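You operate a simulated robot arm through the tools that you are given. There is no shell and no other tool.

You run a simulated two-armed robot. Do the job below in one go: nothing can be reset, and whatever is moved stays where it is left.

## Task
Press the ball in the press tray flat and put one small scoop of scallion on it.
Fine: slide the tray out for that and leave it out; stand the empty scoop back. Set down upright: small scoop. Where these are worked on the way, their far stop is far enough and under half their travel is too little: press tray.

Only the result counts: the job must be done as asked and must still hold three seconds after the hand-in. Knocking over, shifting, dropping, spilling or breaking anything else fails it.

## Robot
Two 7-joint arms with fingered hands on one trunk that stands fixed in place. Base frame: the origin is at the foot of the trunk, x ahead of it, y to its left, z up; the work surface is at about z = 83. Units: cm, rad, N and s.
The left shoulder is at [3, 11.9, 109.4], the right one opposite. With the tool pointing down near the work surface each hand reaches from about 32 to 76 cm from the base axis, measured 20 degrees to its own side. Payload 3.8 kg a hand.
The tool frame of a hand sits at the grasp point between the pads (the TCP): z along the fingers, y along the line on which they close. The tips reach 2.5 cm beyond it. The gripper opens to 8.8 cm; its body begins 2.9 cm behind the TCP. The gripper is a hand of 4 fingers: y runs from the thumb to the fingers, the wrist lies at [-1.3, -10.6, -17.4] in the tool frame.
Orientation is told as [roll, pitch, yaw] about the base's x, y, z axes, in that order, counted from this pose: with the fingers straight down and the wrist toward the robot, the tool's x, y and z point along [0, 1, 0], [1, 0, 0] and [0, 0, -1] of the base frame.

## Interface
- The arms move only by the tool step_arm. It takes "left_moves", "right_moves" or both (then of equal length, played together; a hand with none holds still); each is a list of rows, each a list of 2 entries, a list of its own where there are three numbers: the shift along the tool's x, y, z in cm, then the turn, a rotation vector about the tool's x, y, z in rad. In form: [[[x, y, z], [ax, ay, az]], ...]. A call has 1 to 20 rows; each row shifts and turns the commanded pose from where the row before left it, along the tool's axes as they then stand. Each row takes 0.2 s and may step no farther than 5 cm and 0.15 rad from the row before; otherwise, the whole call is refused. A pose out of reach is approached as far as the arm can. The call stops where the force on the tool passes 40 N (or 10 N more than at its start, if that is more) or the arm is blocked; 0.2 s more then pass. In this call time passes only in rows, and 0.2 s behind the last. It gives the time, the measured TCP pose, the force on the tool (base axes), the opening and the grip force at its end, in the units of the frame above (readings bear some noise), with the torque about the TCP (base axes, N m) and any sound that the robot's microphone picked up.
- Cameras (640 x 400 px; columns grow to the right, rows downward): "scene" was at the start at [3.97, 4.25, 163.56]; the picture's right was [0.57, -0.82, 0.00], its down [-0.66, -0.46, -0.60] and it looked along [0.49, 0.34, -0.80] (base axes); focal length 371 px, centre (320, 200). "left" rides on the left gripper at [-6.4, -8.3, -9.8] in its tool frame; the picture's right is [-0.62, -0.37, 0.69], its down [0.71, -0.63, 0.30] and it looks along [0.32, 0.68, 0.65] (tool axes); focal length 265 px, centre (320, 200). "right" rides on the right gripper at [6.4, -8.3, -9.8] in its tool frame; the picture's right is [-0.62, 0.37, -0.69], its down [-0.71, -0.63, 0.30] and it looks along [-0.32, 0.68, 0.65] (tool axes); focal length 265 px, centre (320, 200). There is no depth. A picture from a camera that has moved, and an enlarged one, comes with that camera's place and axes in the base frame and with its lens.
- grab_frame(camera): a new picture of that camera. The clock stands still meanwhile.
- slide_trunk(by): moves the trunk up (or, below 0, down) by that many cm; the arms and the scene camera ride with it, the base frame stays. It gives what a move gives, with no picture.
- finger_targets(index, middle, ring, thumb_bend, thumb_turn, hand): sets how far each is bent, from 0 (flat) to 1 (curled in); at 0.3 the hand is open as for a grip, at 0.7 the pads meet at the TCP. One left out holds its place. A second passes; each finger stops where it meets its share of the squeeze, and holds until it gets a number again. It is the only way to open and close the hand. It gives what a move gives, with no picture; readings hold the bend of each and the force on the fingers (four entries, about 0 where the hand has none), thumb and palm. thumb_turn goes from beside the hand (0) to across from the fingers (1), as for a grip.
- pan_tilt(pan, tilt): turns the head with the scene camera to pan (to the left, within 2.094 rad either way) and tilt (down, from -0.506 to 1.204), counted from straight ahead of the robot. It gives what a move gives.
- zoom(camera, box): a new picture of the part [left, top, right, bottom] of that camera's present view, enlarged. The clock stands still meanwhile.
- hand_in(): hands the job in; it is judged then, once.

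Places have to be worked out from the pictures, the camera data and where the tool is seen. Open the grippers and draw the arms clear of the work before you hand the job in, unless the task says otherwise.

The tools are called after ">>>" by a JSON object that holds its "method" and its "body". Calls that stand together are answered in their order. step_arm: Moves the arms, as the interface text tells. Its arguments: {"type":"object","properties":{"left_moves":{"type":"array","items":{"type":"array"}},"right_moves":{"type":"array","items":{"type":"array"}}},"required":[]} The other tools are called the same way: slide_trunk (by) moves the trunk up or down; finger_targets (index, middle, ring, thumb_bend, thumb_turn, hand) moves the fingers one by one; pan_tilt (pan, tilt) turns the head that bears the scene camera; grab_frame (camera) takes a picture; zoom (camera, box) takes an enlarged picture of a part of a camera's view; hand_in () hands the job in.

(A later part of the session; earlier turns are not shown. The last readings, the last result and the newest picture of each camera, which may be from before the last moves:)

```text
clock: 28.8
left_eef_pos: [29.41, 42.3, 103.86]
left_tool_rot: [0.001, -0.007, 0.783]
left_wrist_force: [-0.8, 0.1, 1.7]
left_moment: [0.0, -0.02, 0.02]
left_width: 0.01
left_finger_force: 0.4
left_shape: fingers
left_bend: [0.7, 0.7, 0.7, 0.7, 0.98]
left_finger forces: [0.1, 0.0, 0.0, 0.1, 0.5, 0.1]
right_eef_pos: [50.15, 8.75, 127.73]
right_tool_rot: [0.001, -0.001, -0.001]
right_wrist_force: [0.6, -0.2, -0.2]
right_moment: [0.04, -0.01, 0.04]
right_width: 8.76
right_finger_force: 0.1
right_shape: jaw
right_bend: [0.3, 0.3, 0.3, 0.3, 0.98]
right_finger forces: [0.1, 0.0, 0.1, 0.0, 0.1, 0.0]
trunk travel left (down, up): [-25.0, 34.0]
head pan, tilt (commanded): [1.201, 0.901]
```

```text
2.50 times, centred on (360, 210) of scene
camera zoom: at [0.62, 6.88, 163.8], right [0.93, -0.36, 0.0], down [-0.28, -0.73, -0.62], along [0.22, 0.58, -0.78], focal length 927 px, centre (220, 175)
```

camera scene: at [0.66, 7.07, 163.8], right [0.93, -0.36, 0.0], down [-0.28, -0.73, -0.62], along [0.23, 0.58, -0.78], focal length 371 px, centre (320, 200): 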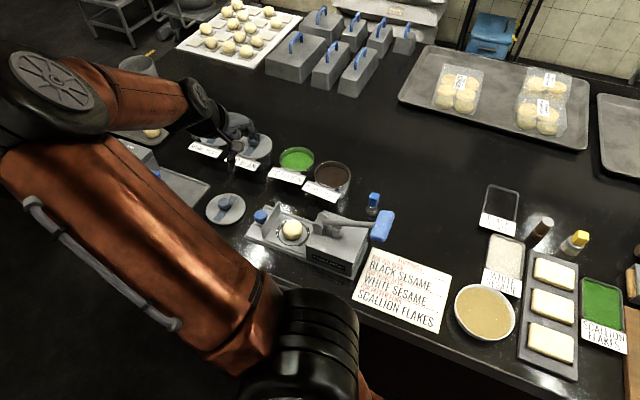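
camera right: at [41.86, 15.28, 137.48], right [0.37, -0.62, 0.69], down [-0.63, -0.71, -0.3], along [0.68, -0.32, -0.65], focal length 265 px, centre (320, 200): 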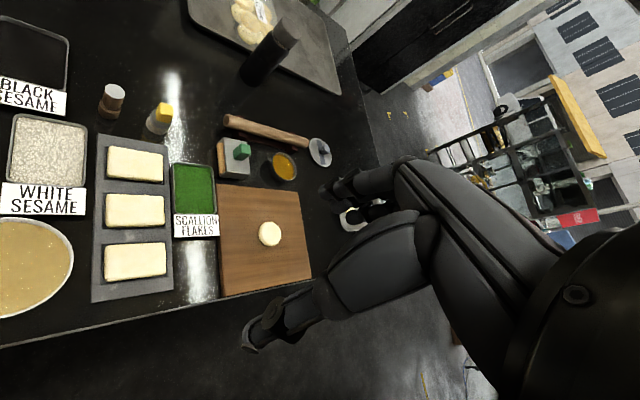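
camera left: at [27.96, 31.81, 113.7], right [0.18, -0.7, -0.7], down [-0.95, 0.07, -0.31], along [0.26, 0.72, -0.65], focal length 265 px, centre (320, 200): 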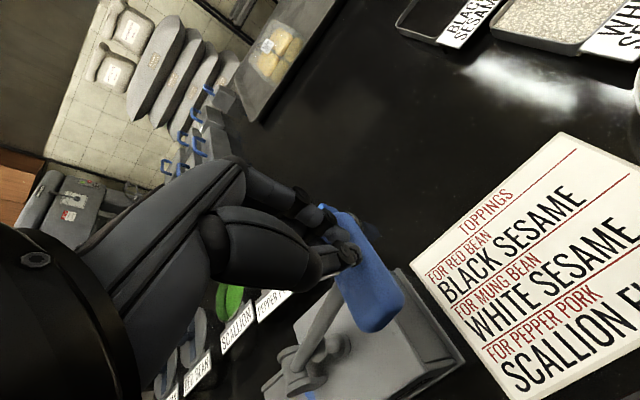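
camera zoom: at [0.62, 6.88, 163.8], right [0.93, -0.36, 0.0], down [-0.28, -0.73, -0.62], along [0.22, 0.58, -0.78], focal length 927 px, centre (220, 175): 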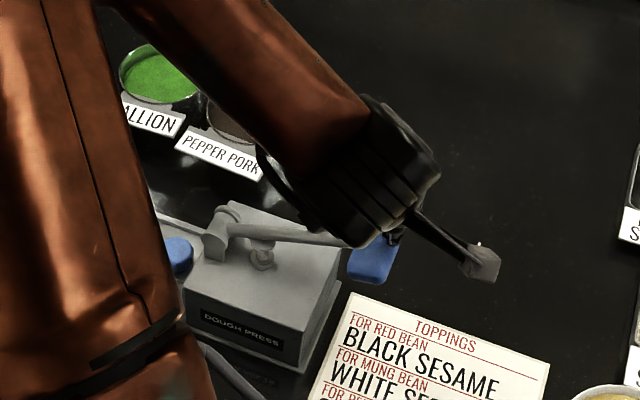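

The lever sprang back up by itself. I rise, go back above the knob and open the hand to pull the tray out.

>>> {"method": "step_arm", "body": {"left_moves": [[[0, 0, -4.0], [0, 0, 0]], [[4.25, 0, 0], [0, 0, 0]], [[4.25, 0, 0], [0, 0, 0]], [[4.25, 0, 0], [0, 0, 0]], [[4.25, 0, 0], [0, 0, 0]], [[4.25, 0, 0], [0, 0, 0]]]}}

>>> {"method": "finger_targets", "body": {"hand": "left", "index": 0.3, "middle": 0.3, "ring": 0.3, "thumb_bend": 0.3}}

>>> {"method": "grab_frame", "body": {"camera": "left"}}

>>> {"method": "zoom", "body": {"camera": "scene", "box": [200, 150, 420, 290]}}

```text
clock: 30.2
left_eef_pos: [14.21, 57.53, 107.73]
left_tool_rot: [-0.001, -0.01, 0.781]
left_wrist_force: [-0.6, 0.0, 0.1]
left_moment: [0.0, -0.03, 0.0]
left_width: 0.02
left_finger_force: 0.2
left_shape: fingers
left_bend: [0.7, 0.7, 0.7, 0.7, 0.98]
left_finger forces: [0.0, 0.0, 0.1, 0.0, 0.0, 0.0]
right_eef_pos: [50.15, 8.87, 127.65]
right_tool_rot: [0.001, 0.0, -0.001]
right_wrist_force: [0.5, 0.0, 0.5]
right_moment: [-0.02, -0.02, 0.0]
right_width: 8.78
right_finger_force: 0.1
right_shape: jaw
right_bend: [0.3, 0.3, 0.3, 0.3, 0.98]
right_finger forces: [0.0, 0.0, 0.0, 0.0, 0.0, 0.0]
trunk travel left (down, up): [-25.0, 34.0]
head pan, tilt (commanded): [1.201, 0.901]
```

```text
clock: 31.2
left_eef_pos: [14.43, 57.59, 107.73]
left_tool_rot: [0.0, -0.009, 0.779]
left_wrist_force: [-0.8, 0.1, -0.1]
left_moment: [0.0, 0.0, -0.02]
left_width: 8.46
left_finger_force: 0.0
left_shape: fingers
left_bend: [0.3, 0.3, 0.3, 0.3, 0.98]
left_finger forces: [0.0, 0.0, 0.0, 0.0, 0.0, 0.1]
right_eef_pos: [50.26, 8.79, 127.66]
right_tool_rot: [-0.002, 0.001, 0.0]
right_wrist_force: [0.6, -0.5, -0.4]
right_moment: [-0.01, 0.01, 0.0]
right_width: 8.8
right_finger_force: 0.0
right_shape: jaw
right_bend: [0.3, 0.3, 0.3, 0.3, 0.98]
right_finger forces: [0.1, 0.0, 0.0, 0.0, 0.0, 0.1]
trunk travel left (down, up): [-25.0, 34.0]
head pan, tilt (commanded): [1.201, 0.901]
```

```text
taken
camera left: at [12.88, 47.0, 117.47], right [0.18, -0.7, -0.7], down [-0.95, 0.07, -0.31], along [0.26, 0.72, -0.65], focal length 265 px, centre (320, 200)
```

left: 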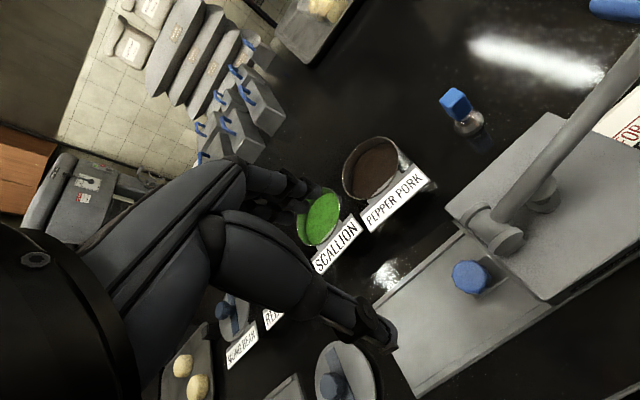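

```text
2.86 times, centred on (310, 220) of scene
camera zoom: at [0.66, 7.07, 163.79], right [0.93, -0.36, 0.0], down [-0.28, -0.73, -0.62], along [0.22, 0.58, -0.78], focal length 1059 px, centre (349, 143)
```

zoom: 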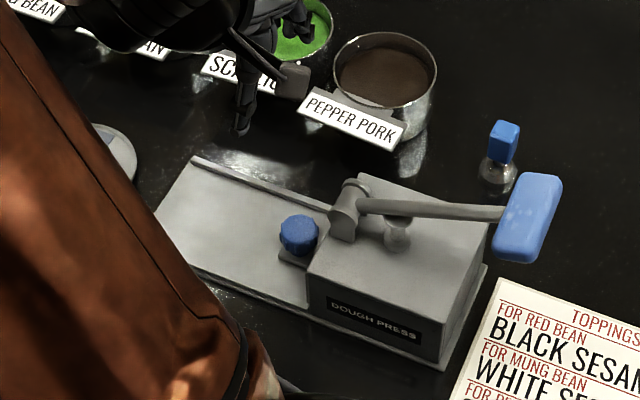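

Lever and press are back in their starting state, knob at about (15.3, 56.3). Descending beside it, then moving onto it.

>>> {"method": "step_arm", "body": {"left_moves": [[[0, 0, 4.5], [0, 0, 0]], [[0, 0, 4.5], [0, 0, 0]], [[0, 0, 4.5], [0, 0, 0]], [[0, 0, 4.0], [0, 0, 0]], [[0, 0, 1.8], [0, 0, 0]], [[-0.4, 0, 1.2], [0, 0, 0]], [[-0.8, 0, 0.6], [0, 0, 0]]]}}

>>> {"method": "grab_frame", "body": {"camera": "left"}}

>>> {"method": "zoom", "body": {"camera": "scene", "box": [240, 160, 360, 240]}}

```text
clock: 32.8
left_eef_pos: [15.3, 56.6, 86.53]
left_tool_rot: [0.001, -0.009, 0.78]
left_wrist_force: [-0.2, 0.6, -0.1]
left_moment: [-0.01, -0.01, -0.03]
left_width: 8.44
left_finger_force: 0.2
left_shape: fingers
left_bend: [0.3, 0.3, 0.3, 0.3, 0.98]
left_finger forces: [0.0, 0.1, 0.1, 0.1, 0.1, 0.1]
right_eef_pos: [50.26, 8.99, 127.71]
right_tool_rot: [0.0, -0.002, 0.0]
right_wrist_force: [0.7, 0.3, -0.6]
right_moment: [-0.01, -0.03, 0.01]
right_width: 8.78
right_finger_force: 0.1
right_shape: jaw
right_bend: [0.3, 0.3, 0.3, 0.3, 0.98]
right_finger forces: [0.0, 0.0, 0.0, 0.0, 0.0, 0.0]
trunk travel left (down, up): [-25.0, 34.0]
head pan, tilt (commanded): [1.201, 0.901]
```

```text
taken
camera left: at [13.91, 46.17, 96.39], right [0.18, -0.7, -0.7], down [-0.95, 0.07, -0.31], along [0.26, 0.72, -0.65], focal length 265 px, centre (320, 200)
```

left: 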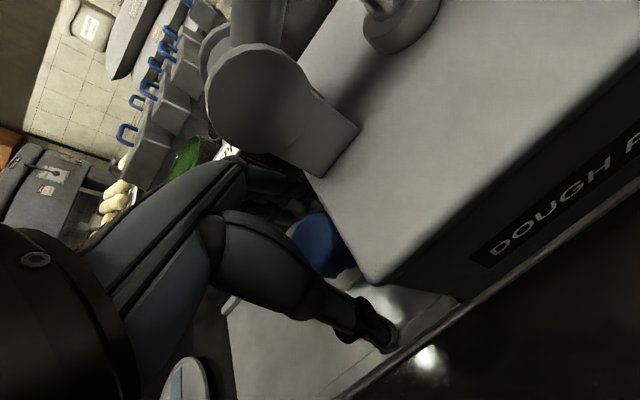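

```text
5.00 times, centred on (300, 200) of scene
camera zoom: at [0.68, 7.06, 163.8], right [0.93, -0.36, 0.0], down [-0.28, -0.73, -0.62], along [0.22, 0.58, -0.78], focal length 1854 px, centre (420, 200)
```

zoom: 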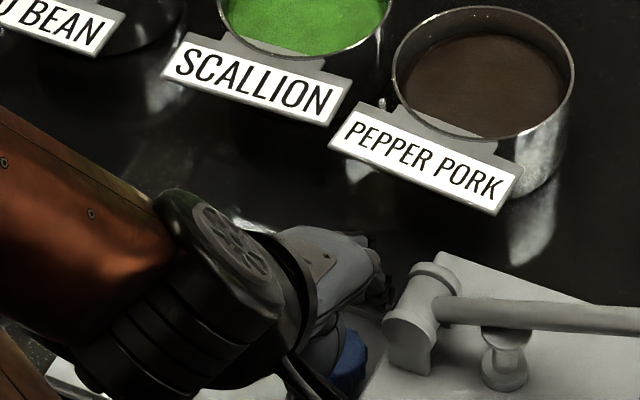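

Positioned over the knob; closing the grip firmly.

>>> {"method": "step_arm", "body": {"left_moves": [[[-0.3, -0.1, 0], [0, 0, 0]]]}}

>>> {"method": "finger_targets", "body": {"hand": "left", "index": 0.7, "middle": 0.7, "ring": 0.6, "thumb_bend": 0.7}}

>>> {"method": "step_arm", "body": {"left_moves": [[[0.8, 0, 0], [0, 0, 0]], [[1.0, 0, 0], [0, 0, 0]], [[1.0, 0, 0], [0, 0, 0]]]}}

>>> {"method": "grab_frame", "body": {"camera": "left"}}

>>> {"method": "zoom", "body": {"camera": "scene", "box": [200, 150, 420, 290]}}

```text
clock: 33.2
left_eef_pos: [15.37, 56.33, 86.52]
left_tool_rot: [-0.001, -0.009, 0.781]
left_wrist_force: [0.1, 0.0, 0.4]
left_moment: [-0.01, -0.02, -0.04]
left_width: 8.45
left_finger_force: 0.1
left_shape: fingers
left_bend: [0.3, 0.3, 0.3, 0.3, 0.98]
left_finger forces: [0.0, 0.0, 0.0, 0.1, 0.1, 0.0]
right_eef_pos: [50.19, 8.83, 127.67]
right_tool_rot: [0.001, 0.0, -0.001]
right_wrist_force: [0.8, 0.3, 0.1]
right_moment: [-0.02, 0.02, 0.01]
right_width: 8.78
right_finger_force: 0.0
right_shape: jaw
right_bend: [0.3, 0.3, 0.3, 0.3, 0.98]
right_finger forces: [0.0, 0.0, 0.1, 0.0, 0.0, 0.0]
trunk travel left (down, up): [-25.0, 34.0]
head pan, tilt (commanded): [1.201, 0.901]
```

```text
clock: 34.2
left_eef_pos: [15.51, 56.34, 86.69]
left_tool_rot: [0.0, -0.008, 0.781]
left_wrist_force: [0.4, 0.4, 1.0]
left_moment: [0.1, -0.1, -0.06]
left_width: 2.29
left_finger_force: 10.5
left_shape: fingers
left_bend: [0.61, 0.63, 0.6, 0.58, 0.97]
left_finger forces: [5.4, 5.9, 0.0, 0.0, 10.8, 0.1]
right_eef_pos: [50.18, 8.98, 127.74]
right_tool_rot: [0.0, -0.001, -0.003]
right_wrist_force: [0.0, -0.1, -0.1]
right_moment: [-0.02, -0.01, 0.02]
right_width: 8.75
right_finger_force: 0.0
right_shape: jaw
right_bend: [0.3, 0.3, 0.3, 0.3, 0.98]
right_finger forces: [0.0, 0.0, 0.0, 0.0, 0.0, 0.0]
trunk travel left (down, up): [-25.0, 34.0]
head pan, tilt (commanded): [1.201, 0.901]
```

```text
clock: 35.0
left_eef_pos: [13.52, 58.43, 86.53]
left_tool_rot: [0.001, -0.01, 0.781]
left_wrist_force: [1.1, 0.3, 0.0]
left_moment: [0.07, -0.12, -0.1]
left_width: 2.29
left_finger_force: 11.3
left_shape: fingers
left_bend: [0.61, 0.63, 0.6, 0.58, 0.97]
left_finger forces: [5.2, 5.9, 0.1, 0.0, 10.9, 0.0]
right_eef_pos: [50.24, 8.91, 127.74]
right_tool_rot: [0.001, 0.001, 0.0]
right_wrist_force: [-0.2, -0.2, -0.6]
right_moment: [0.03, 0.02, 0.0]
right_width: 8.77
right_finger_force: 0.0
right_shape: jaw
right_bend: [0.3, 0.3, 0.3, 0.3, 0.98]
right_finger forces: [0.1, 0.0, 0.0, 0.0, 0.0, 0.1]
trunk travel left (down, up): [-25.0, 34.0]
head pan, tilt (commanded): [1.201, 0.901]
```

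```text
taken
camera left: at [12.08, 47.89, 96.43], right [0.18, -0.7, -0.7], down [-0.95, 0.07, -0.31], along [0.26, 0.71, -0.65], focal length 265 px, centre (320, 200)
```

left: 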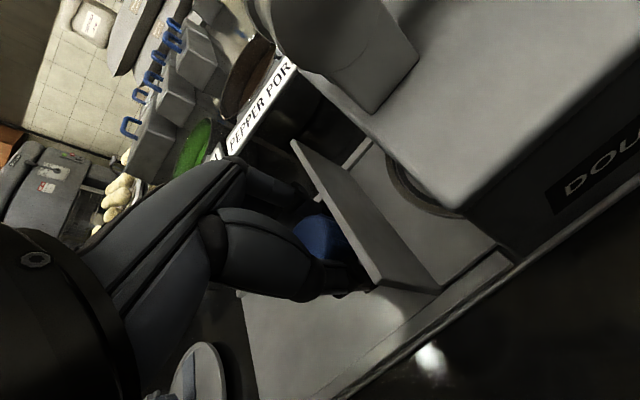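

```text
2.86 times, centred on (310, 220) of scene
camera zoom: at [0.66, 7.05, 163.8], right [0.93, -0.36, 0.0], down [-0.28, -0.73, -0.62], along [0.22, 0.58, -0.78], focal length 1059 px, centre (349, 143)
```

zoom: 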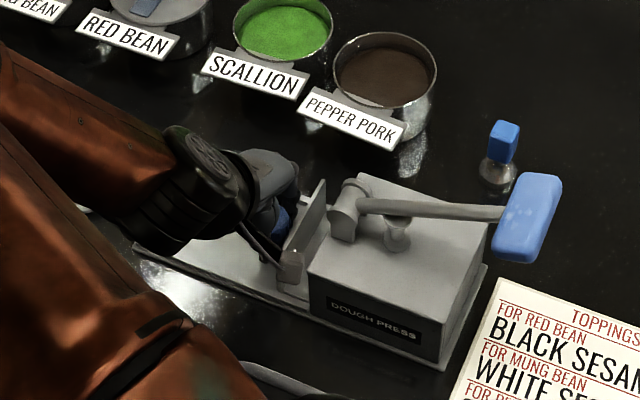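

The tray comes out easily. Pulling on toward its outer position.

>>> {"method": "step_arm", "body": {"left_moves": [[[1.2, 0, 0], [0, 0, 0]], [[1.2, 0, 0], [0, 0, 0]], [[1.2, 0, 0], [0, 0, 0]], [[1.2, 0, 0], [0, 0, 0]], [[1.2, 0, 0], [0, 0, 0]]]}}

>>> {"method": "zoom", "body": {"camera": "scene", "box": [200, 150, 420, 290]}}

>>> {"method": "grab_frame", "body": {"camera": "left"}}

```text
clock: 36.2
left_eef_pos: [9.29, 62.64, 86.59]
left_tool_rot: [-0.001, -0.007, 0.781]
left_wrist_force: [-0.7, -2.2, 0.4]
left_moment: [0.09, -0.13, -0.1]
left_width: 2.28
left_finger_force: 11.1
left_shape: fingers
left_bend: [0.62, 0.63, 0.6, 0.58, 0.97]
left_finger forces: [4.5, 5.4, 0.1, 0.0, 11.7, 0.0]
right_eef_pos: [50.15, 8.88, 127.68]
right_tool_rot: [0.001, -0.001, 0.0]
right_wrist_force: [-0.2, -0.2, 0.4]
right_moment: [0.02, 0.01, -0.01]
right_width: 8.77
right_finger_force: 0.1
right_shape: jaw
right_bend: [0.3, 0.3, 0.3, 0.3, 0.98]
right_finger forces: [0.0, 0.0, 0.0, 0.1, 0.0, 0.0]
trunk travel left (down, up): [-25.0, 34.0]
head pan, tilt (commanded): [1.201, 0.901]
```

```text
2.86 times, centred on (310, 220) of scene
camera zoom: at [0.63, 7.06, 163.79], right [0.93, -0.36, 0.0], down [-0.28, -0.73, -0.62], along [0.22, 0.58, -0.78], focal length 1059 px, centre (349, 143)
```

zoom: 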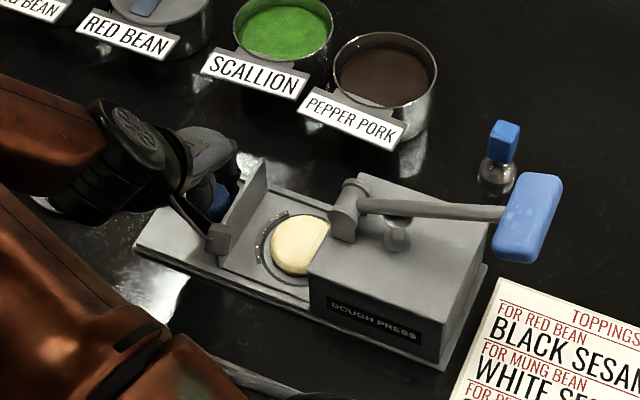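

```text
taken
camera left: at [7.91, 52.12, 96.46], right [0.18, -0.7, -0.7], down [-0.95, 0.07, -0.31], along [0.26, 0.71, -0.65], focal length 265 px, centre (320, 200)
```

left: 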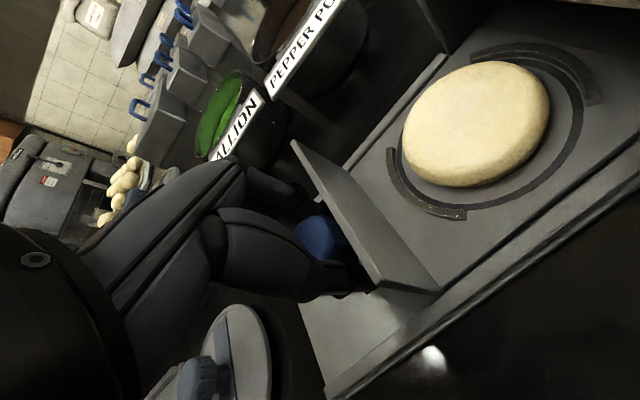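

The dough is now a flat disc. Pulling the tray the remaining ~3.5 cm to its outer stop.

>>> {"method": "step_arm", "body": {"left_moves": [[[1.0, 0, 0], [0, 0, 0]], [[1.0, 0, 0], [0, 0, 0]], [[0.8, 0, 0], [0, 0, 0]], [[0.5, 0, 0], [0, 0, 0]]]}}

>>> {"method": "zoom", "body": {"camera": "scene", "box": [200, 150, 420, 290]}}

```text
clock: 37.2
left_eef_pos: [7.0, 64.94, 86.54]
left_tool_rot: [-0.004, -0.01, 0.782]
left_wrist_force: [0.7, -4.2, 0.5]
left_moment: [0.03, -0.11, -0.03]
left_width: 2.27
left_finger_force: 11.3
left_shape: fingers
left_bend: [0.62, 0.63, 0.6, 0.58, 0.96]
left_finger forces: [4.7, 5.3, 0.0, 0.0, 12.4, 0.1]
right_eef_pos: [50.22, 8.84, 127.64]
right_tool_rot: [-0.001, 0.0, 0.0]
right_wrist_force: [0.0, 0.8, -0.9]
right_moment: [0.02, 0.03, 0.01]
right_width: 8.78
right_finger_force: 0.1
right_shape: jaw
right_bend: [0.3, 0.3, 0.3, 0.3, 0.98]
right_finger forces: [0.1, 0.0, 0.0, 0.1, 0.1, 0.0]
trunk travel left (down, up): [-25.0, 34.0]
head pan, tilt (commanded): [1.201, 0.901]
```

```text
2.86 times, centred on (310, 220) of scene
camera zoom: at [0.7, 6.95, 163.8], right [0.93, -0.36, 0.0], down [-0.28, -0.73, -0.62], along [0.22, 0.58, -0.78], focal length 1059 px, centre (349, 143)
```

zoom: 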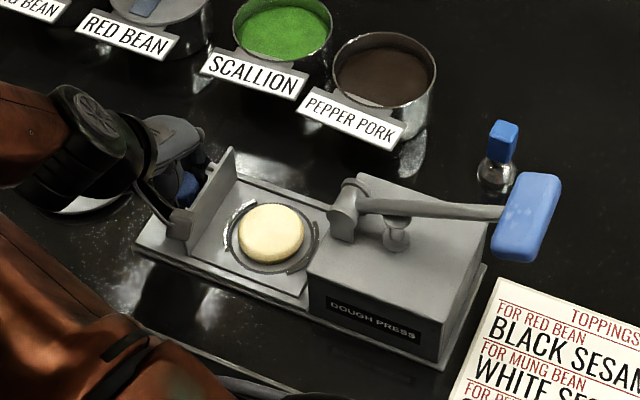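

The tray is back out at its stop. Releasing the knob and rising.

>>> {"method": "finger_targets", "body": {"hand": "left", "index": 0.3, "middle": 0.3, "ring": 0.3, "thumb_bend": 0.3}}

>>> {"method": "step_arm", "body": {"left_moves": [[[0, 0, -1.5], [0, 0, 0]], [[0, 0, -3.0], [0, 0, 0]], [[0, 0, -4.8], [0, 0, 0]], [[0, 0, -4.8], [0, 0, 0]], [[0, 0, -4.8], [0, 0, 0]], [[0, 0, -4.8], [0, 0, 0]]]}}

>>> {"method": "grab_frame", "body": {"camera": "left"}}

>>> {"method": "grab_frame", "body": {"camera": "scene"}}

```text
clock: 38.2
left_eef_pos: [6.97, 65.01, 86.53]
left_tool_rot: [0.0, -0.01, 0.78]
left_wrist_force: [0.2, -0.4, 0.4]
left_moment: [-0.02, -0.01, -0.06]
left_width: 8.44
left_finger_force: 0.2
left_shape: fingers
left_bend: [0.3, 0.3, 0.3, 0.3, 0.97]
left_finger forces: [0.0, 0.0, 0.0, 0.0, 0.0, 0.0]
right_eef_pos: [50.26, 8.85, 127.72]
right_tool_rot: [-0.001, 0.0, 0.0]
right_wrist_force: [-0.6, 0.2, -0.5]
right_moment: [-0.02, 0.0, -0.02]
right_width: 8.75
right_finger_force: 0.0
right_shape: jaw
right_bend: [0.3, 0.3, 0.3, 0.3, 0.98]
right_finger forces: [0.0, 0.1, 0.0, 0.0, 0.0, 0.0]
trunk travel left (down, up): [-25.0, 34.0]
head pan, tilt (commanded): [1.201, 0.901]
```

```text
clock: 39.6
left_eef_pos: [6.87, 64.74, 110.39]
left_tool_rot: [-0.001, -0.008, 0.779]
left_wrist_force: [0.9, 0.2, 0.2]
left_moment: [0.0, 0.01, 0.0]
left_width: 8.43
left_finger_force: 0.0
left_shape: fingers
left_bend: [0.3, 0.3, 0.3, 0.3, 0.97]
left_finger forces: [0.0, 0.0, 0.0, 0.0, 0.1, 0.0]
right_eef_pos: [50.23, 8.84, 127.76]
right_tool_rot: [0.0, -0.002, 0.0]
right_wrist_force: [0.1, -0.5, -0.1]
right_moment: [0.0, -0.02, -0.04]
right_width: 8.78
right_finger_force: 0.0
right_shape: jaw
right_bend: [0.3, 0.3, 0.3, 0.3, 0.98]
right_finger forces: [0.0, 0.1, 0.0, 0.0, 0.0, 0.0]
trunk travel left (down, up): [-25.0, 34.0]
head pan, tilt (commanded): [1.201, 0.901]
```

```text
taken
camera left: at [5.5, 54.2, 120.22], right [0.18, -0.7, -0.7], down [-0.95, 0.07, -0.31], along [0.26, 0.72, -0.65], focal length 265 px, centre (320, 200)
```

left: 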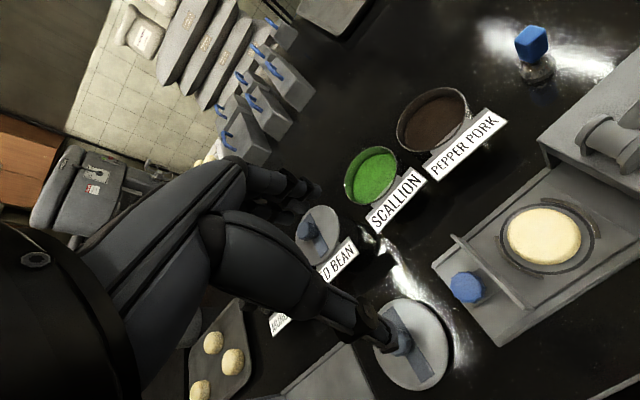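

```text
taken
camera scene: at [0.67, 6.94, 163.8], right [0.93, -0.36, 0.0], down [-0.28, -0.73, -0.62], along [0.22, 0.58, -0.78], focal length 371 px, centre (320, 200)
```

scene: 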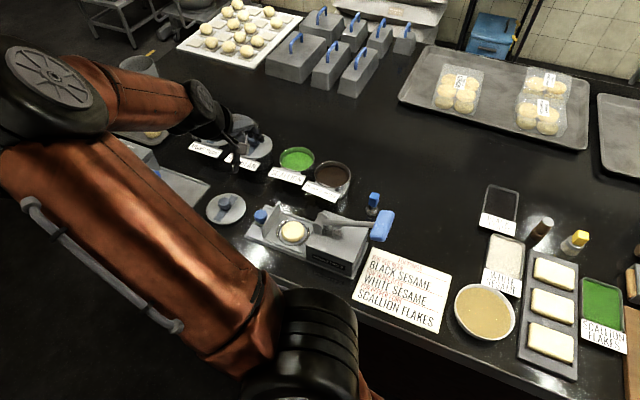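

The disc is flat and centred. Bowl rim triangulates to (21.0, 77.5, 89.5), scoop handle (about 2×2 cm, aligned with the press) to about (35, 57.4). I move above the scoop at height 105 for alignment.

>>> {"method": "step_arm", "body": {"left_moves": [[[-3.56, 2.12, 0.5], [0, 0, -0.005]], [[-3.56, 2.12, 0.5], [0, 0, 0]], [[-3.56, 2.12, 0.5], [0, 0, 0]], [[-3.56, 2.12, 0.5], [0, 0, 0]], [[-3.56, 2.12, 0.5], [0, 0, 0]], [[-3.56, 2.12, 0.5], [0, 0, 0]], [[-3.56, 2.12, 0.5], [0, 0, 0]]]}}

>>> {"method": "grab_frame", "body": {"camera": "left"}}

>>> {"method": "zoom", "body": {"camera": "scene", "box": [280, 120, 480, 260]}}

```text
clock: 41.2
left_eef_pos: [35.06, 57.79, 106.75]
left_tool_rot: [0.0, -0.007, 0.785]
left_wrist_force: [-0.3, -0.1, -0.8]
left_moment: [-0.02, 0.01, 0.01]
left_width: 8.44
left_finger_force: 0.1
left_shape: fingers
left_bend: [0.3, 0.3, 0.3, 0.3, 0.97]
left_finger forces: [0.0, 0.0, 0.1, 0.0, 0.0, 0.0]
right_eef_pos: [50.29, 8.97, 127.59]
right_tool_rot: [0.002, 0.002, 0.0]
right_wrist_force: [0.5, -0.4, 0.3]
right_moment: [-0.05, 0.03, 0.01]
right_width: 8.76
right_finger_force: 0.0
right_shape: jaw
right_bend: [0.3, 0.3, 0.3, 0.3, 0.98]
right_finger forces: [0.0, 0.0, 0.1, 0.0, 0.0, 0.0]
trunk travel left (down, up): [-25.0, 34.0]
head pan, tilt (commanded): [1.201, 0.901]
```

```text
taken
camera left: at [33.72, 47.3, 116.55], right [0.18, -0.69, -0.7], down [-0.95, 0.06, -0.31], along [0.26, 0.72, -0.65], focal length 265 px, centre (320, 200)
```

left: 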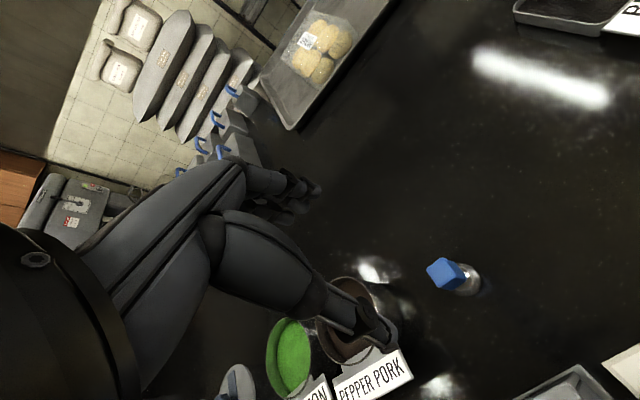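

```text
2.86 times, centred on (380, 190) of scene
camera zoom: at [0.81, 7.1, 163.79], right [0.93, -0.36, 0.0], down [-0.28, -0.73, -0.62], along [0.22, 0.58, -0.78], focal length 1059 px, centre (149, 229)
```

zoom: 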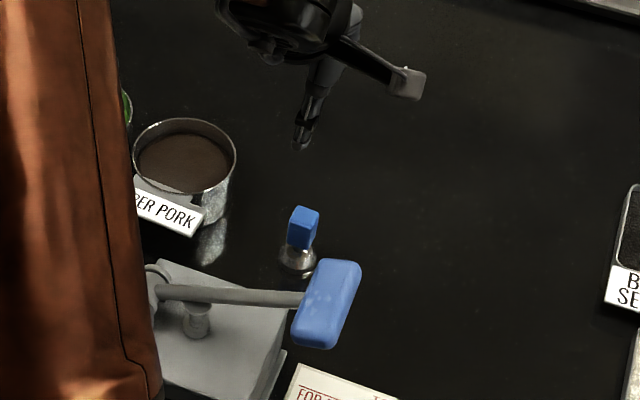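

I'll zoom on the scoop from this left view for accurate alignment.

>>> {"method": "zoom", "body": {"camera": "left", "box": [410, 240, 506, 300]}}

>>> {"method": "zoom", "body": {"camera": "scene", "box": [340, 140, 420, 220]}}

```text
6.67 times, centred on (458, 270) of left
camera zoom: at [33.72, 47.3, 116.55], right [0.18, -0.69, -0.7], down [-0.95, 0.06, -0.31], along [0.26, 0.72, -0.65], focal length 1769 px, centre (-600, -267)
```

zoom: 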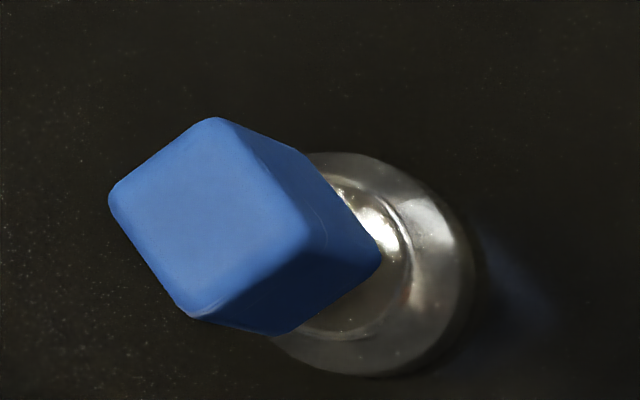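

```text
5.00 times, centred on (380, 180) of scene
camera zoom: at [0.81, 7.1, 163.79], right [0.93, -0.36, 0.0], down [-0.28, -0.73, -0.62], along [0.22, 0.58, -0.78], focal length 1854 px, centre (20, 300)
```

zoom: 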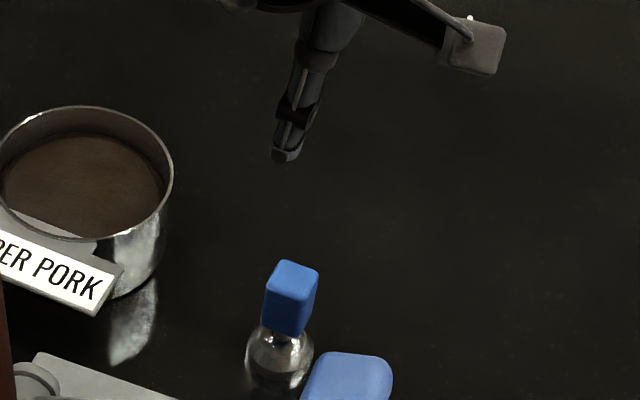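

Scoop axis estimate: (35.7, 57.25), handle z ≈ 88–90.7. Shifting and descending to z≈97 for a closer check.

>>> {"method": "step_arm", "body": {"left_moves": [[[-0.78, 0.07, 3.3], [0, 0, 0]], [[0, 0, 3.3], [0, 0, 0]], [[0, 0, 3.1], [0, 0, 0]]]}}

>>> {"method": "grab_frame", "body": {"camera": "left"}}

>>> {"method": "zoom", "body": {"camera": "scene", "box": [320, 140, 440, 240]}}

```text
clock: 42.0
left_eef_pos: [35.55, 57.26, 96.97]
left_tool_rot: [0.001, -0.009, 0.786]
left_wrist_force: [0.2, -0.1, 0.6]
left_moment: [-0.03, 0.04, -0.05]
left_width: 8.46
left_finger_force: 0.1
left_shape: fingers
left_bend: [0.3, 0.3, 0.3, 0.3, 0.97]
left_finger forces: [0.1, 0.0, 0.1, 0.1, 0.0, 0.1]
right_eef_pos: [50.27, 8.89, 127.62]
right_tool_rot: [0.0, 0.0, 0.0]
right_wrist_force: [0.1, -0.3, 0.3]
right_moment: [-0.01, 0.0, 0.0]
right_width: 8.73
right_finger_force: 0.0
right_shape: jaw
right_bend: [0.3, 0.3, 0.3, 0.3, 0.98]
right_finger forces: [0.1, 0.1, 0.1, 0.1, 0.1, 0.1]
trunk travel left (down, up): [-25.0, 34.0]
head pan, tilt (commanded): [1.201, 0.901]
```

```text
taken
camera left: at [34.26, 46.83, 106.89], right [0.18, -0.69, -0.7], down [-0.95, 0.06, -0.31], along [0.26, 0.72, -0.65], focal length 265 px, centre (320, 200)
```

left: 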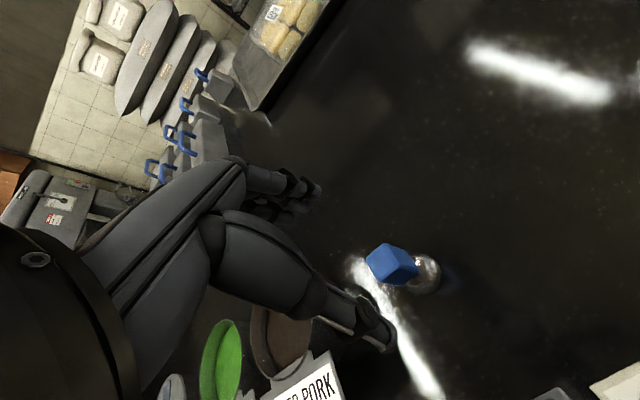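

```text
4.00 times, centred on (380, 190) of scene
camera zoom: at [0.69, 7.15, 163.79], right [0.93, -0.36, 0.0], down [-0.28, -0.73, -0.62], along [0.22, 0.58, -0.78], focal length 1483 px, centre (80, 240)
```

zoom: 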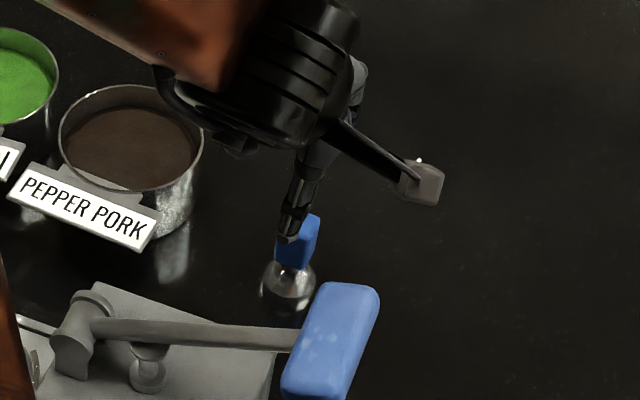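

Zooming for a refined fix at this closer range.

>>> {"method": "zoom", "body": {"camera": "left", "box": [350, 230, 446, 305]}}

```text
5.33 times, centred on (398, 268) of left
camera zoom: at [34.26, 46.83, 106.89], right [0.18, -0.69, -0.7], down [-0.95, 0.06, -0.31], along [0.26, 0.72, -0.65], focal length 1416 px, centre (-96, -160)
```

zoom: 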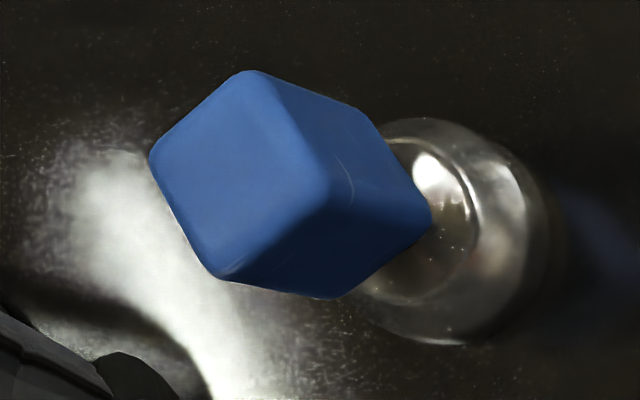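

Refined scoop axis: (35.75, 57.25), handle top ≈ 90.4. Descending to TCP z ≈ 89.8.

>>> {"method": "step_arm", "body": {"left_moves": [[[-0.14, 0.14, 2.5], [0, 0, 0]], [[0, 0, 2.3], [0, 0, 0]], [[0, 0, 1.3], [0, 0, 0]], [[0, 0, 1.0], [0, 0, 0]]]}}

>>> {"method": "grab_frame", "body": {"camera": "left"}}

>>> {"method": "zoom", "body": {"camera": "scene", "box": [320, 140, 440, 240]}}

```text
clock: 43.0
left_eef_pos: [35.86, 57.39, 89.99]
left_tool_rot: [0.001, -0.009, 0.787]
left_wrist_force: [-0.2, -0.4, 0.4]
left_moment: [0.0, 0.05, 0.04]
left_width: 8.44
left_finger_force: 0.1
left_shape: fingers
left_bend: [0.3, 0.3, 0.3, 0.3, 0.97]
left_finger forces: [0.0, 0.0, 0.0, 0.0, 0.0, 0.0]
right_eef_pos: [50.17, 8.99, 127.75]
right_tool_rot: [0.0, 0.0, 0.0]
right_wrist_force: [-0.3, -0.1, -0.5]
right_moment: [-0.02, 0.04, 0.01]
right_width: 8.76
right_finger_force: 0.0
right_shape: jaw
right_bend: [0.3, 0.3, 0.3, 0.3, 0.98]
right_finger forces: [0.0, 0.0, 0.0, 0.0, 0.0, 0.0]
trunk travel left (down, up): [-25.0, 34.0]
head pan, tilt (commanded): [1.201, 0.901]
```

```text
taken
camera left: at [34.52, 46.83, 99.84], right [0.18, -0.7, -0.7], down [-0.95, 0.06, -0.31], along [0.26, 0.72, -0.65], focal length 265 px, centre (320, 200)
```

left: 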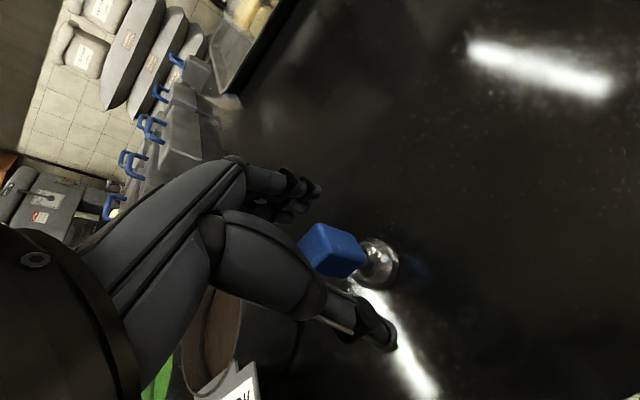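

```text
4.00 times, centred on (380, 190) of scene
camera zoom: at [0.69, 7.1, 163.79], right [0.93, -0.36, 0.0], down [-0.28, -0.73, -0.62], along [0.22, 0.58, -0.78], focal length 1483 px, centre (80, 240)
```

zoom: 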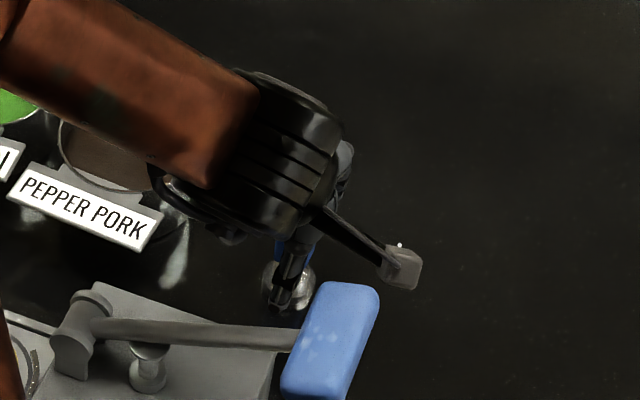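

Handle is ~0.3 cm toward the thumb from centre. Small correction, then closing gently on the handle.

>>> {"method": "step_arm", "body": {"left_moves": [[[0, -0.28, 0.3], [0, 0, 0]]]}}

>>> {"method": "finger_targets", "body": {"hand": "left", "index": 0.55, "middle": 0.55, "ring": 0.55, "thumb_bend": 0.55}}

>>> {"method": "grab_frame", "body": {"camera": "left"}}

```text
clock: 43.4
left_eef_pos: [35.54, 57.15, 89.8]
left_tool_rot: [0.0, -0.008, 0.784]
left_wrist_force: [-0.6, -0.1, 0.5]
left_moment: [0.02, 0.01, -0.02]
left_width: 8.44
left_finger_force: 0.1
left_shape: fingers
left_bend: [0.3, 0.3, 0.3, 0.3, 0.97]
left_finger forces: [0.0, 0.0, 0.1, 0.1, 0.1, 0.0]
right_eef_pos: [50.22, 8.79, 127.72]
right_tool_rot: [-0.001, -0.001, 0.001]
right_wrist_force: [0.4, 0.0, -0.5]
right_moment: [0.0, -0.03, 0.0]
right_width: 8.77
right_finger_force: 0.1
right_shape: jaw
right_bend: [0.3, 0.3, 0.3, 0.3, 0.98]
right_finger forces: [0.1, 0.1, 0.0, 0.1, 0.0, 0.1]
trunk travel left (down, up): [-25.0, 34.0]
head pan, tilt (commanded): [1.201, 0.901]
```

```text
clock: 44.4
left_eef_pos: [35.58, 57.0, 89.69]
left_tool_rot: [0.0, -0.011, 0.785]
left_wrist_force: [-0.6, -0.1, -0.6]
left_moment: [-0.01, 0.0, 0.0]
left_width: 3.12
left_finger_force: 0.2
left_shape: fingers
left_bend: [0.55, 0.55, 0.55, 0.55, 0.97]
left_finger forces: [0.0, 0.0, 0.0, 0.1, 0.0, 0.0]
right_eef_pos: [50.31, 8.81, 127.71]
right_tool_rot: [0.001, 0.0, -0.001]
right_wrist_force: [-0.1, 0.3, 0.0]
right_moment: [0.01, 0.0, -0.01]
right_width: 8.75
right_finger_force: 0.2
right_shape: jaw
right_bend: [0.3, 0.3, 0.3, 0.3, 0.98]
right_finger forces: [0.0, 0.0, 0.0, 0.1, 0.0, 0.0]
trunk travel left (down, up): [-25.0, 34.0]
head pan, tilt (commanded): [1.201, 0.901]
```

```text
taken
camera left: at [34.33, 46.62, 99.61], right [0.18, -0.69, -0.7], down [-0.95, 0.06, -0.31], along [0.26, 0.72, -0.65], focal length 265 px, centre (320, 200)
```

left: 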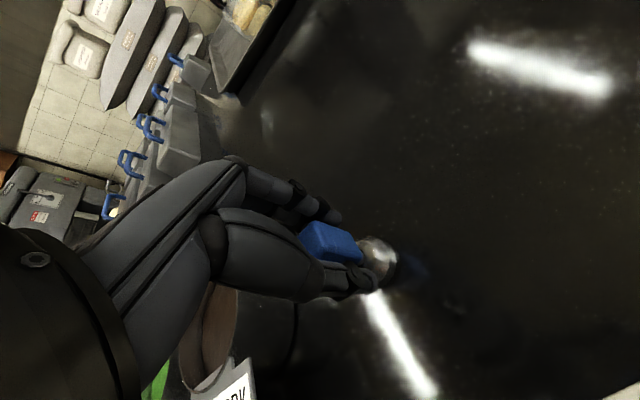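

Fingers bracket the handle evenly. Closing to grip it.

>>> {"method": "finger_targets", "body": {"hand": "left", "index": 0.68, "middle": 0.68, "ring": 0.6, "thumb_bend": 0.68}}

>>> {"method": "zoom", "body": {"camera": "left", "box": [240, 170, 440, 320]}}

```text
clock: 45.4
left_eef_pos: [35.67, 57.11, 89.76]
left_tool_rot: [0.003, -0.009, 0.785]
left_wrist_force: [0.6, -0.3, 0.2]
left_moment: [-0.01, -0.02, 0.01]
left_width: 1.1
left_finger_force: 4.2
left_shape: fingers
left_bend: [0.66, 0.64, 0.6, 0.63, 0.96]
left_finger forces: [1.2, 3.3, 0.0, 0.0, 4.1, 0.0]
right_eef_pos: [50.36, 8.8, 127.75]
right_tool_rot: [0.002, 0.001, -0.001]
right_wrist_force: [-0.4, 0.0, -1.0]
right_moment: [-0.01, 0.01, 0.02]
right_width: 8.74
right_finger_force: 0.0
right_shape: jaw
right_bend: [0.3, 0.3, 0.3, 0.3, 0.98]
right_finger forces: [0.0, 0.1, 0.1, 0.1, 0.0, 0.0]
trunk travel left (down, up): [-25.0, 34.0]
head pan, tilt (commanded): [1.201, 0.901]
```

```text
2.67 times, centred on (340, 245) of left
camera zoom: at [34.33, 46.63, 99.61], right [0.18, -0.69, -0.7], down [-0.95, 0.06, -0.31], along [0.26, 0.72, -0.65], focal length 708 px, centre (267, 80)
```

zoom: 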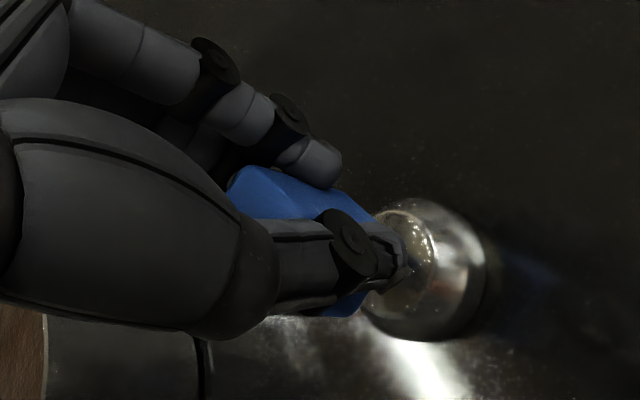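

Gripped with ~4 N; tightening a bit more before lifting.

>>> {"method": "finger_targets", "body": {"hand": "left", "index": 0.76, "middle": 0.74, "ring": 0.6, "thumb_bend": 0.74}}

>>> {"method": "step_arm", "body": {"left_moves": [[[0, 0, -0.5], [0, 0, 0]], [[0, 0, -1.0], [0, 0, 0]], [[0, 0, -1.5], [0, 0, 0]]]}}

>>> {"method": "grab_frame", "body": {"camera": "left"}}

>>> {"method": "zoom", "body": {"camera": "scene", "box": [320, 140, 440, 240]}}

```text
clock: 46.4
left_eef_pos: [35.78, 57.15, 89.88]
left_tool_rot: [0.001, -0.01, 0.784]
left_wrist_force: [0.5, 0.3, -0.1]
left_moment: [0.0, 0.03, -0.01]
left_width: 0.52
left_finger_force: 13.9
left_shape: fingers
left_bend: [0.74, 0.65, 0.6, 0.64, 0.95]
left_finger forces: [6.5, 9.4, 0.1, 0.0, 11.4, 0.0]
right_eef_pos: [50.21, 8.81, 127.66]
right_tool_rot: [0.0, -0.001, 0.001]
right_wrist_force: [0.6, -1.1, -0.3]
right_moment: [0.01, 0.02, 0.01]
right_width: 8.78
right_finger_force: 0.1
right_shape: jaw
right_bend: [0.3, 0.3, 0.3, 0.3, 0.98]
right_finger forces: [0.0, 0.0, 0.1, 0.0, 0.1, 0.0]
trunk travel left (down, up): [-25.0, 34.0]
head pan, tilt (commanded): [1.201, 0.901]
```

```text
clock: 47.2
left_eef_pos: [35.67, 57.06, 92.89]
left_tool_rot: [-0.002, -0.008, 0.786]
left_wrist_force: [0.0, -0.5, -1.4]
left_moment: [0.01, -0.01, -0.01]
left_width: 0.5
left_finger_force: 13.5
left_shape: fingers
left_bend: [0.74, 0.65, 0.6, 0.64, 0.95]
left_finger forces: [6.3, 9.0, 0.0, 0.0, 11.3, 0.0]
right_eef_pos: [50.13, 8.85, 127.76]
right_tool_rot: [0.001, -0.001, 0.0]
right_wrist_force: [-0.3, -0.4, -0.4]
right_moment: [0.0, 0.01, 0.02]
right_width: 8.76
right_finger_force: 0.1
right_shape: jaw
right_bend: [0.3, 0.3, 0.3, 0.3, 0.98]
right_finger forces: [0.1, 0.1, 0.1, 0.1, 0.1, 0.0]
trunk travel left (down, up): [-25.0, 34.0]
head pan, tilt (commanded): [1.201, 0.901]
```

```text
taken
camera left: at [34.27, 46.56, 102.66], right [0.18, -0.7, -0.69], down [-0.95, 0.06, -0.31], along [0.26, 0.72, -0.65], focal length 265 px, centre (320, 200)
```

left: 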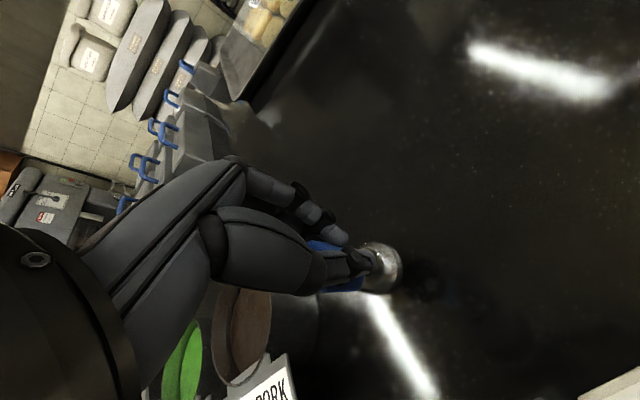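

```text
4.00 times, centred on (380, 190) of scene
camera zoom: at [0.67, 7.04, 163.8], right [0.93, -0.36, 0.0], down [-0.28, -0.73, -0.62], along [0.22, 0.58, -0.78], focal length 1483 px, centre (80, 240)
```

zoom: 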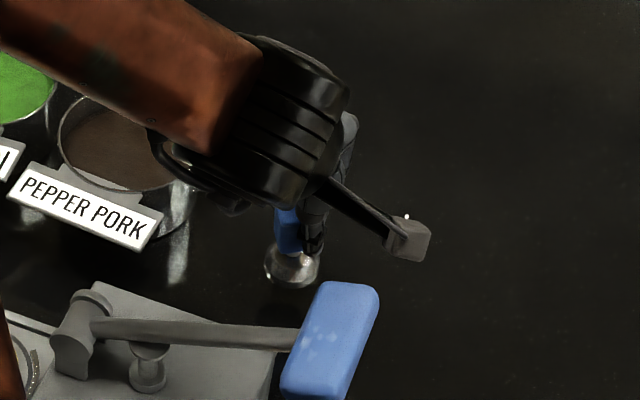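

Lifted about 3 cm, the scoop is held. I'll zoom to check that it hangs straight in the grip.

>>> {"method": "zoom", "body": {"camera": "left", "box": [270, 190, 420, 310]}}

>>> {"method": "zoom", "body": {"camera": "scene", "box": [360, 170, 420, 220]}}

```text
3.33 times, centred on (345, 250) of left
camera zoom: at [34.27, 46.56, 102.66], right [0.18, -0.7, -0.69], down [-0.95, 0.06, -0.31], along [0.26, 0.72, -0.65], focal length 885 px, centre (237, 33)
```

zoom: 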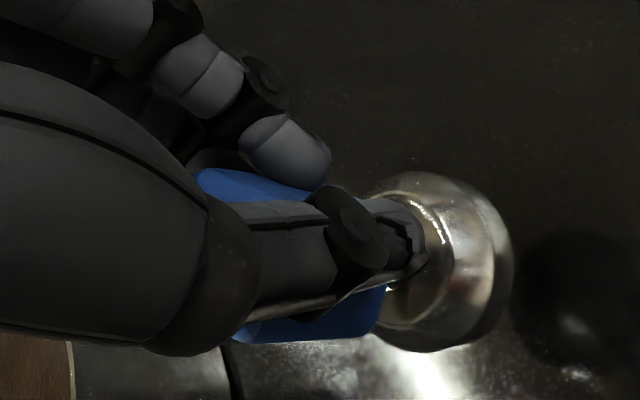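

```text
8.00 times, centred on (390, 195) of scene
camera zoom: at [0.67, 7.04, 163.8], right [0.93, -0.36, 0.0], down [-0.28, -0.73, -0.62], along [0.22, 0.58, -0.78], focal length 2966 px, centre (-240, 240)
```

zoom: 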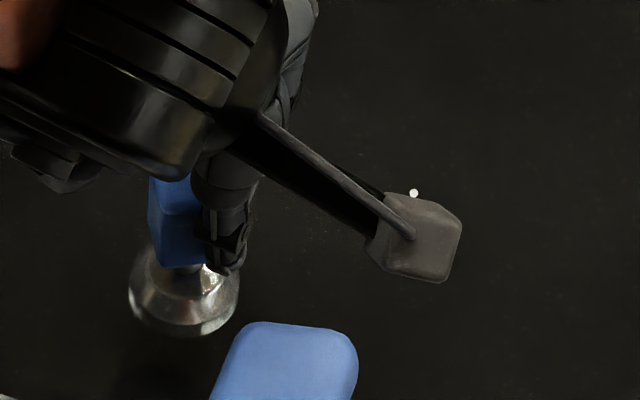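

The scoop is held with its axis vertical. Rising, then carrying it over to the scallion bowl at a height that clears the pepper-pork bowl.

>>> {"method": "step_arm", "body": {"left_moves": [[[0, 0, -3], [0, 0, 0]], [[0, 0, -3], [0, 0, 0]], [[0, 0, -3], [0, 0, 0]], [[3.5, 0.47, 0], [0, 0, 0]], [[3.5, 0.47, 0], [0, 0, 0]], [[3.5, 0.47, 0], [0, 0, 0]], [[3.5, 0.47, 0], [0, 0, 0]], [[3.5, 0.47, 0], [0, 0, 0]], [[3.5, 0.47, 0], [0, 0, 0]], [[3.5, 0.44, 0], [0, 0, 0]]]}}

>>> {"method": "grab_frame", "body": {"camera": "left"}}

>>> {"method": "grab_frame", "body": {"camera": "scene"}}

```text
clock: 49.4
left_eef_pos: [21.26, 75.76, 101.78]
left_tool_rot: [-0.003, -0.008, 0.788]
left_wrist_force: [0.1, -0.1, -0.6]
left_moment: [0.02, 0.0, 0.0]
left_width: 0.45
left_finger_force: 12.0
left_shape: fingers
left_bend: [0.75, 0.72, 0.6, 0.64, 0.94]
left_finger forces: [5.6, 8.9, 0.0, 0.1, 10.7, 0.1]
left hand out of reach, approached as far as the arm can: row 10
right_eef_pos: [50.16, 8.94, 127.81]
right_tool_rot: [0.0, -0.001, -0.002]
right_wrist_force: [0.5, 0.2, 0.0]
right_moment: [-0.03, 0.01, 0.03]
right_width: 8.79
right_finger_force: 0.0
right_shape: jaw
right_bend: [0.3, 0.3, 0.3, 0.3, 0.98]
right_finger forces: [0.0, 0.0, 0.0, 0.0, 0.0, 0.1]
trunk travel left (down, up): [-25.0, 34.0]
head pan, tilt (commanded): [1.201, 0.901]
```

```text
taken
camera left: at [19.93, 65.34, 111.66], right [0.18, -0.7, -0.69], down [-0.95, 0.06, -0.31], along [0.26, 0.72, -0.65], focal length 265 px, centre (320, 200)
```

left: 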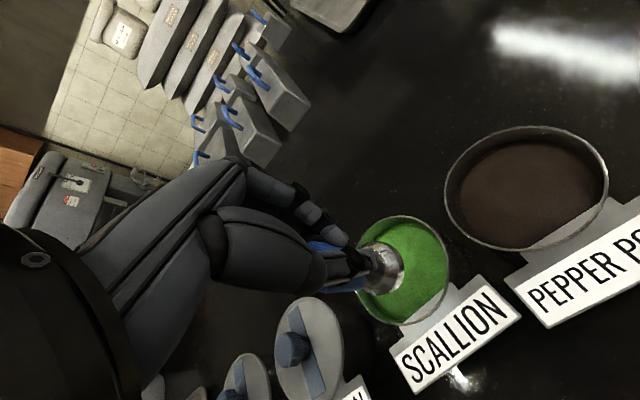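

```text
taken
camera scene: at [0.62, 7.13, 163.79], right [0.93, -0.36, 0.0], down [-0.28, -0.73, -0.62], along [0.22, 0.58, -0.78], focal length 371 px, centre (320, 200)
```

scene: 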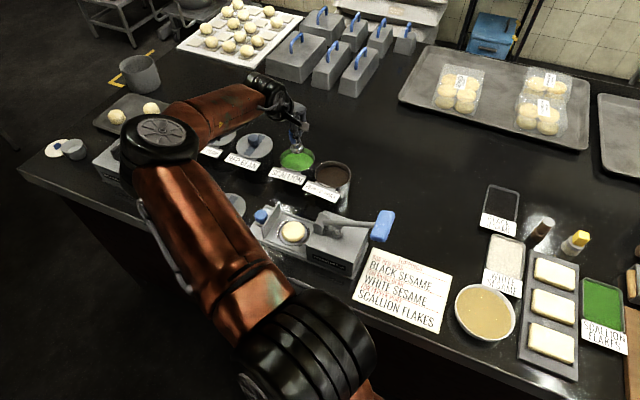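

The reach limit was touched at this height (lowering will help). I check the scoop's attitude in the grip since the middle finger shifted slightly.

>>> {"method": "zoom", "body": {"camera": "left", "box": [270, 190, 470, 340]}}

>>> {"method": "zoom", "body": {"camera": "scene", "box": [250, 80, 350, 210]}}

```text
2.67 times, centred on (370, 265) of left
camera zoom: at [19.93, 65.34, 111.66], right [0.18, -0.7, -0.69], down [-0.95, 0.06, -0.31], along [0.26, 0.72, -0.65], focal length 708 px, centre (187, 27)
```

zoom: 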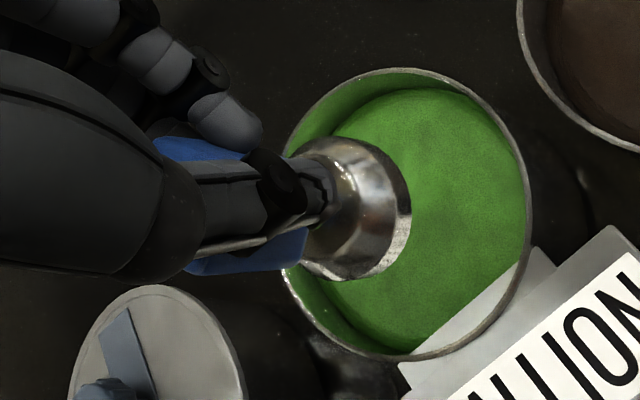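

```text
3.08 times, centred on (300, 145) of scene
camera zoom: at [0.62, 7.13, 163.79], right [0.93, -0.36, 0.0], down [-0.28, -0.73, -0.62], along [0.22, 0.58, -0.78], focal length 1141 px, centre (382, 369)
```

zoom: 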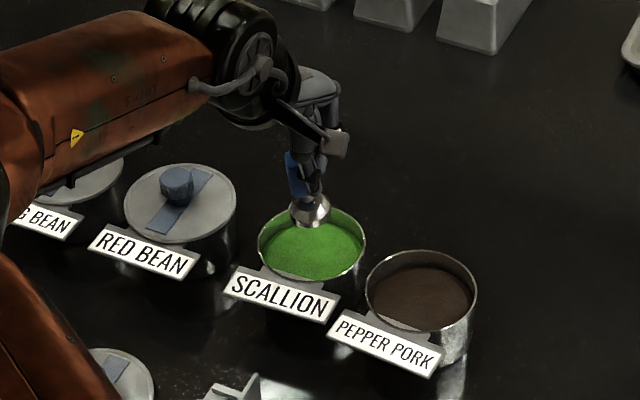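

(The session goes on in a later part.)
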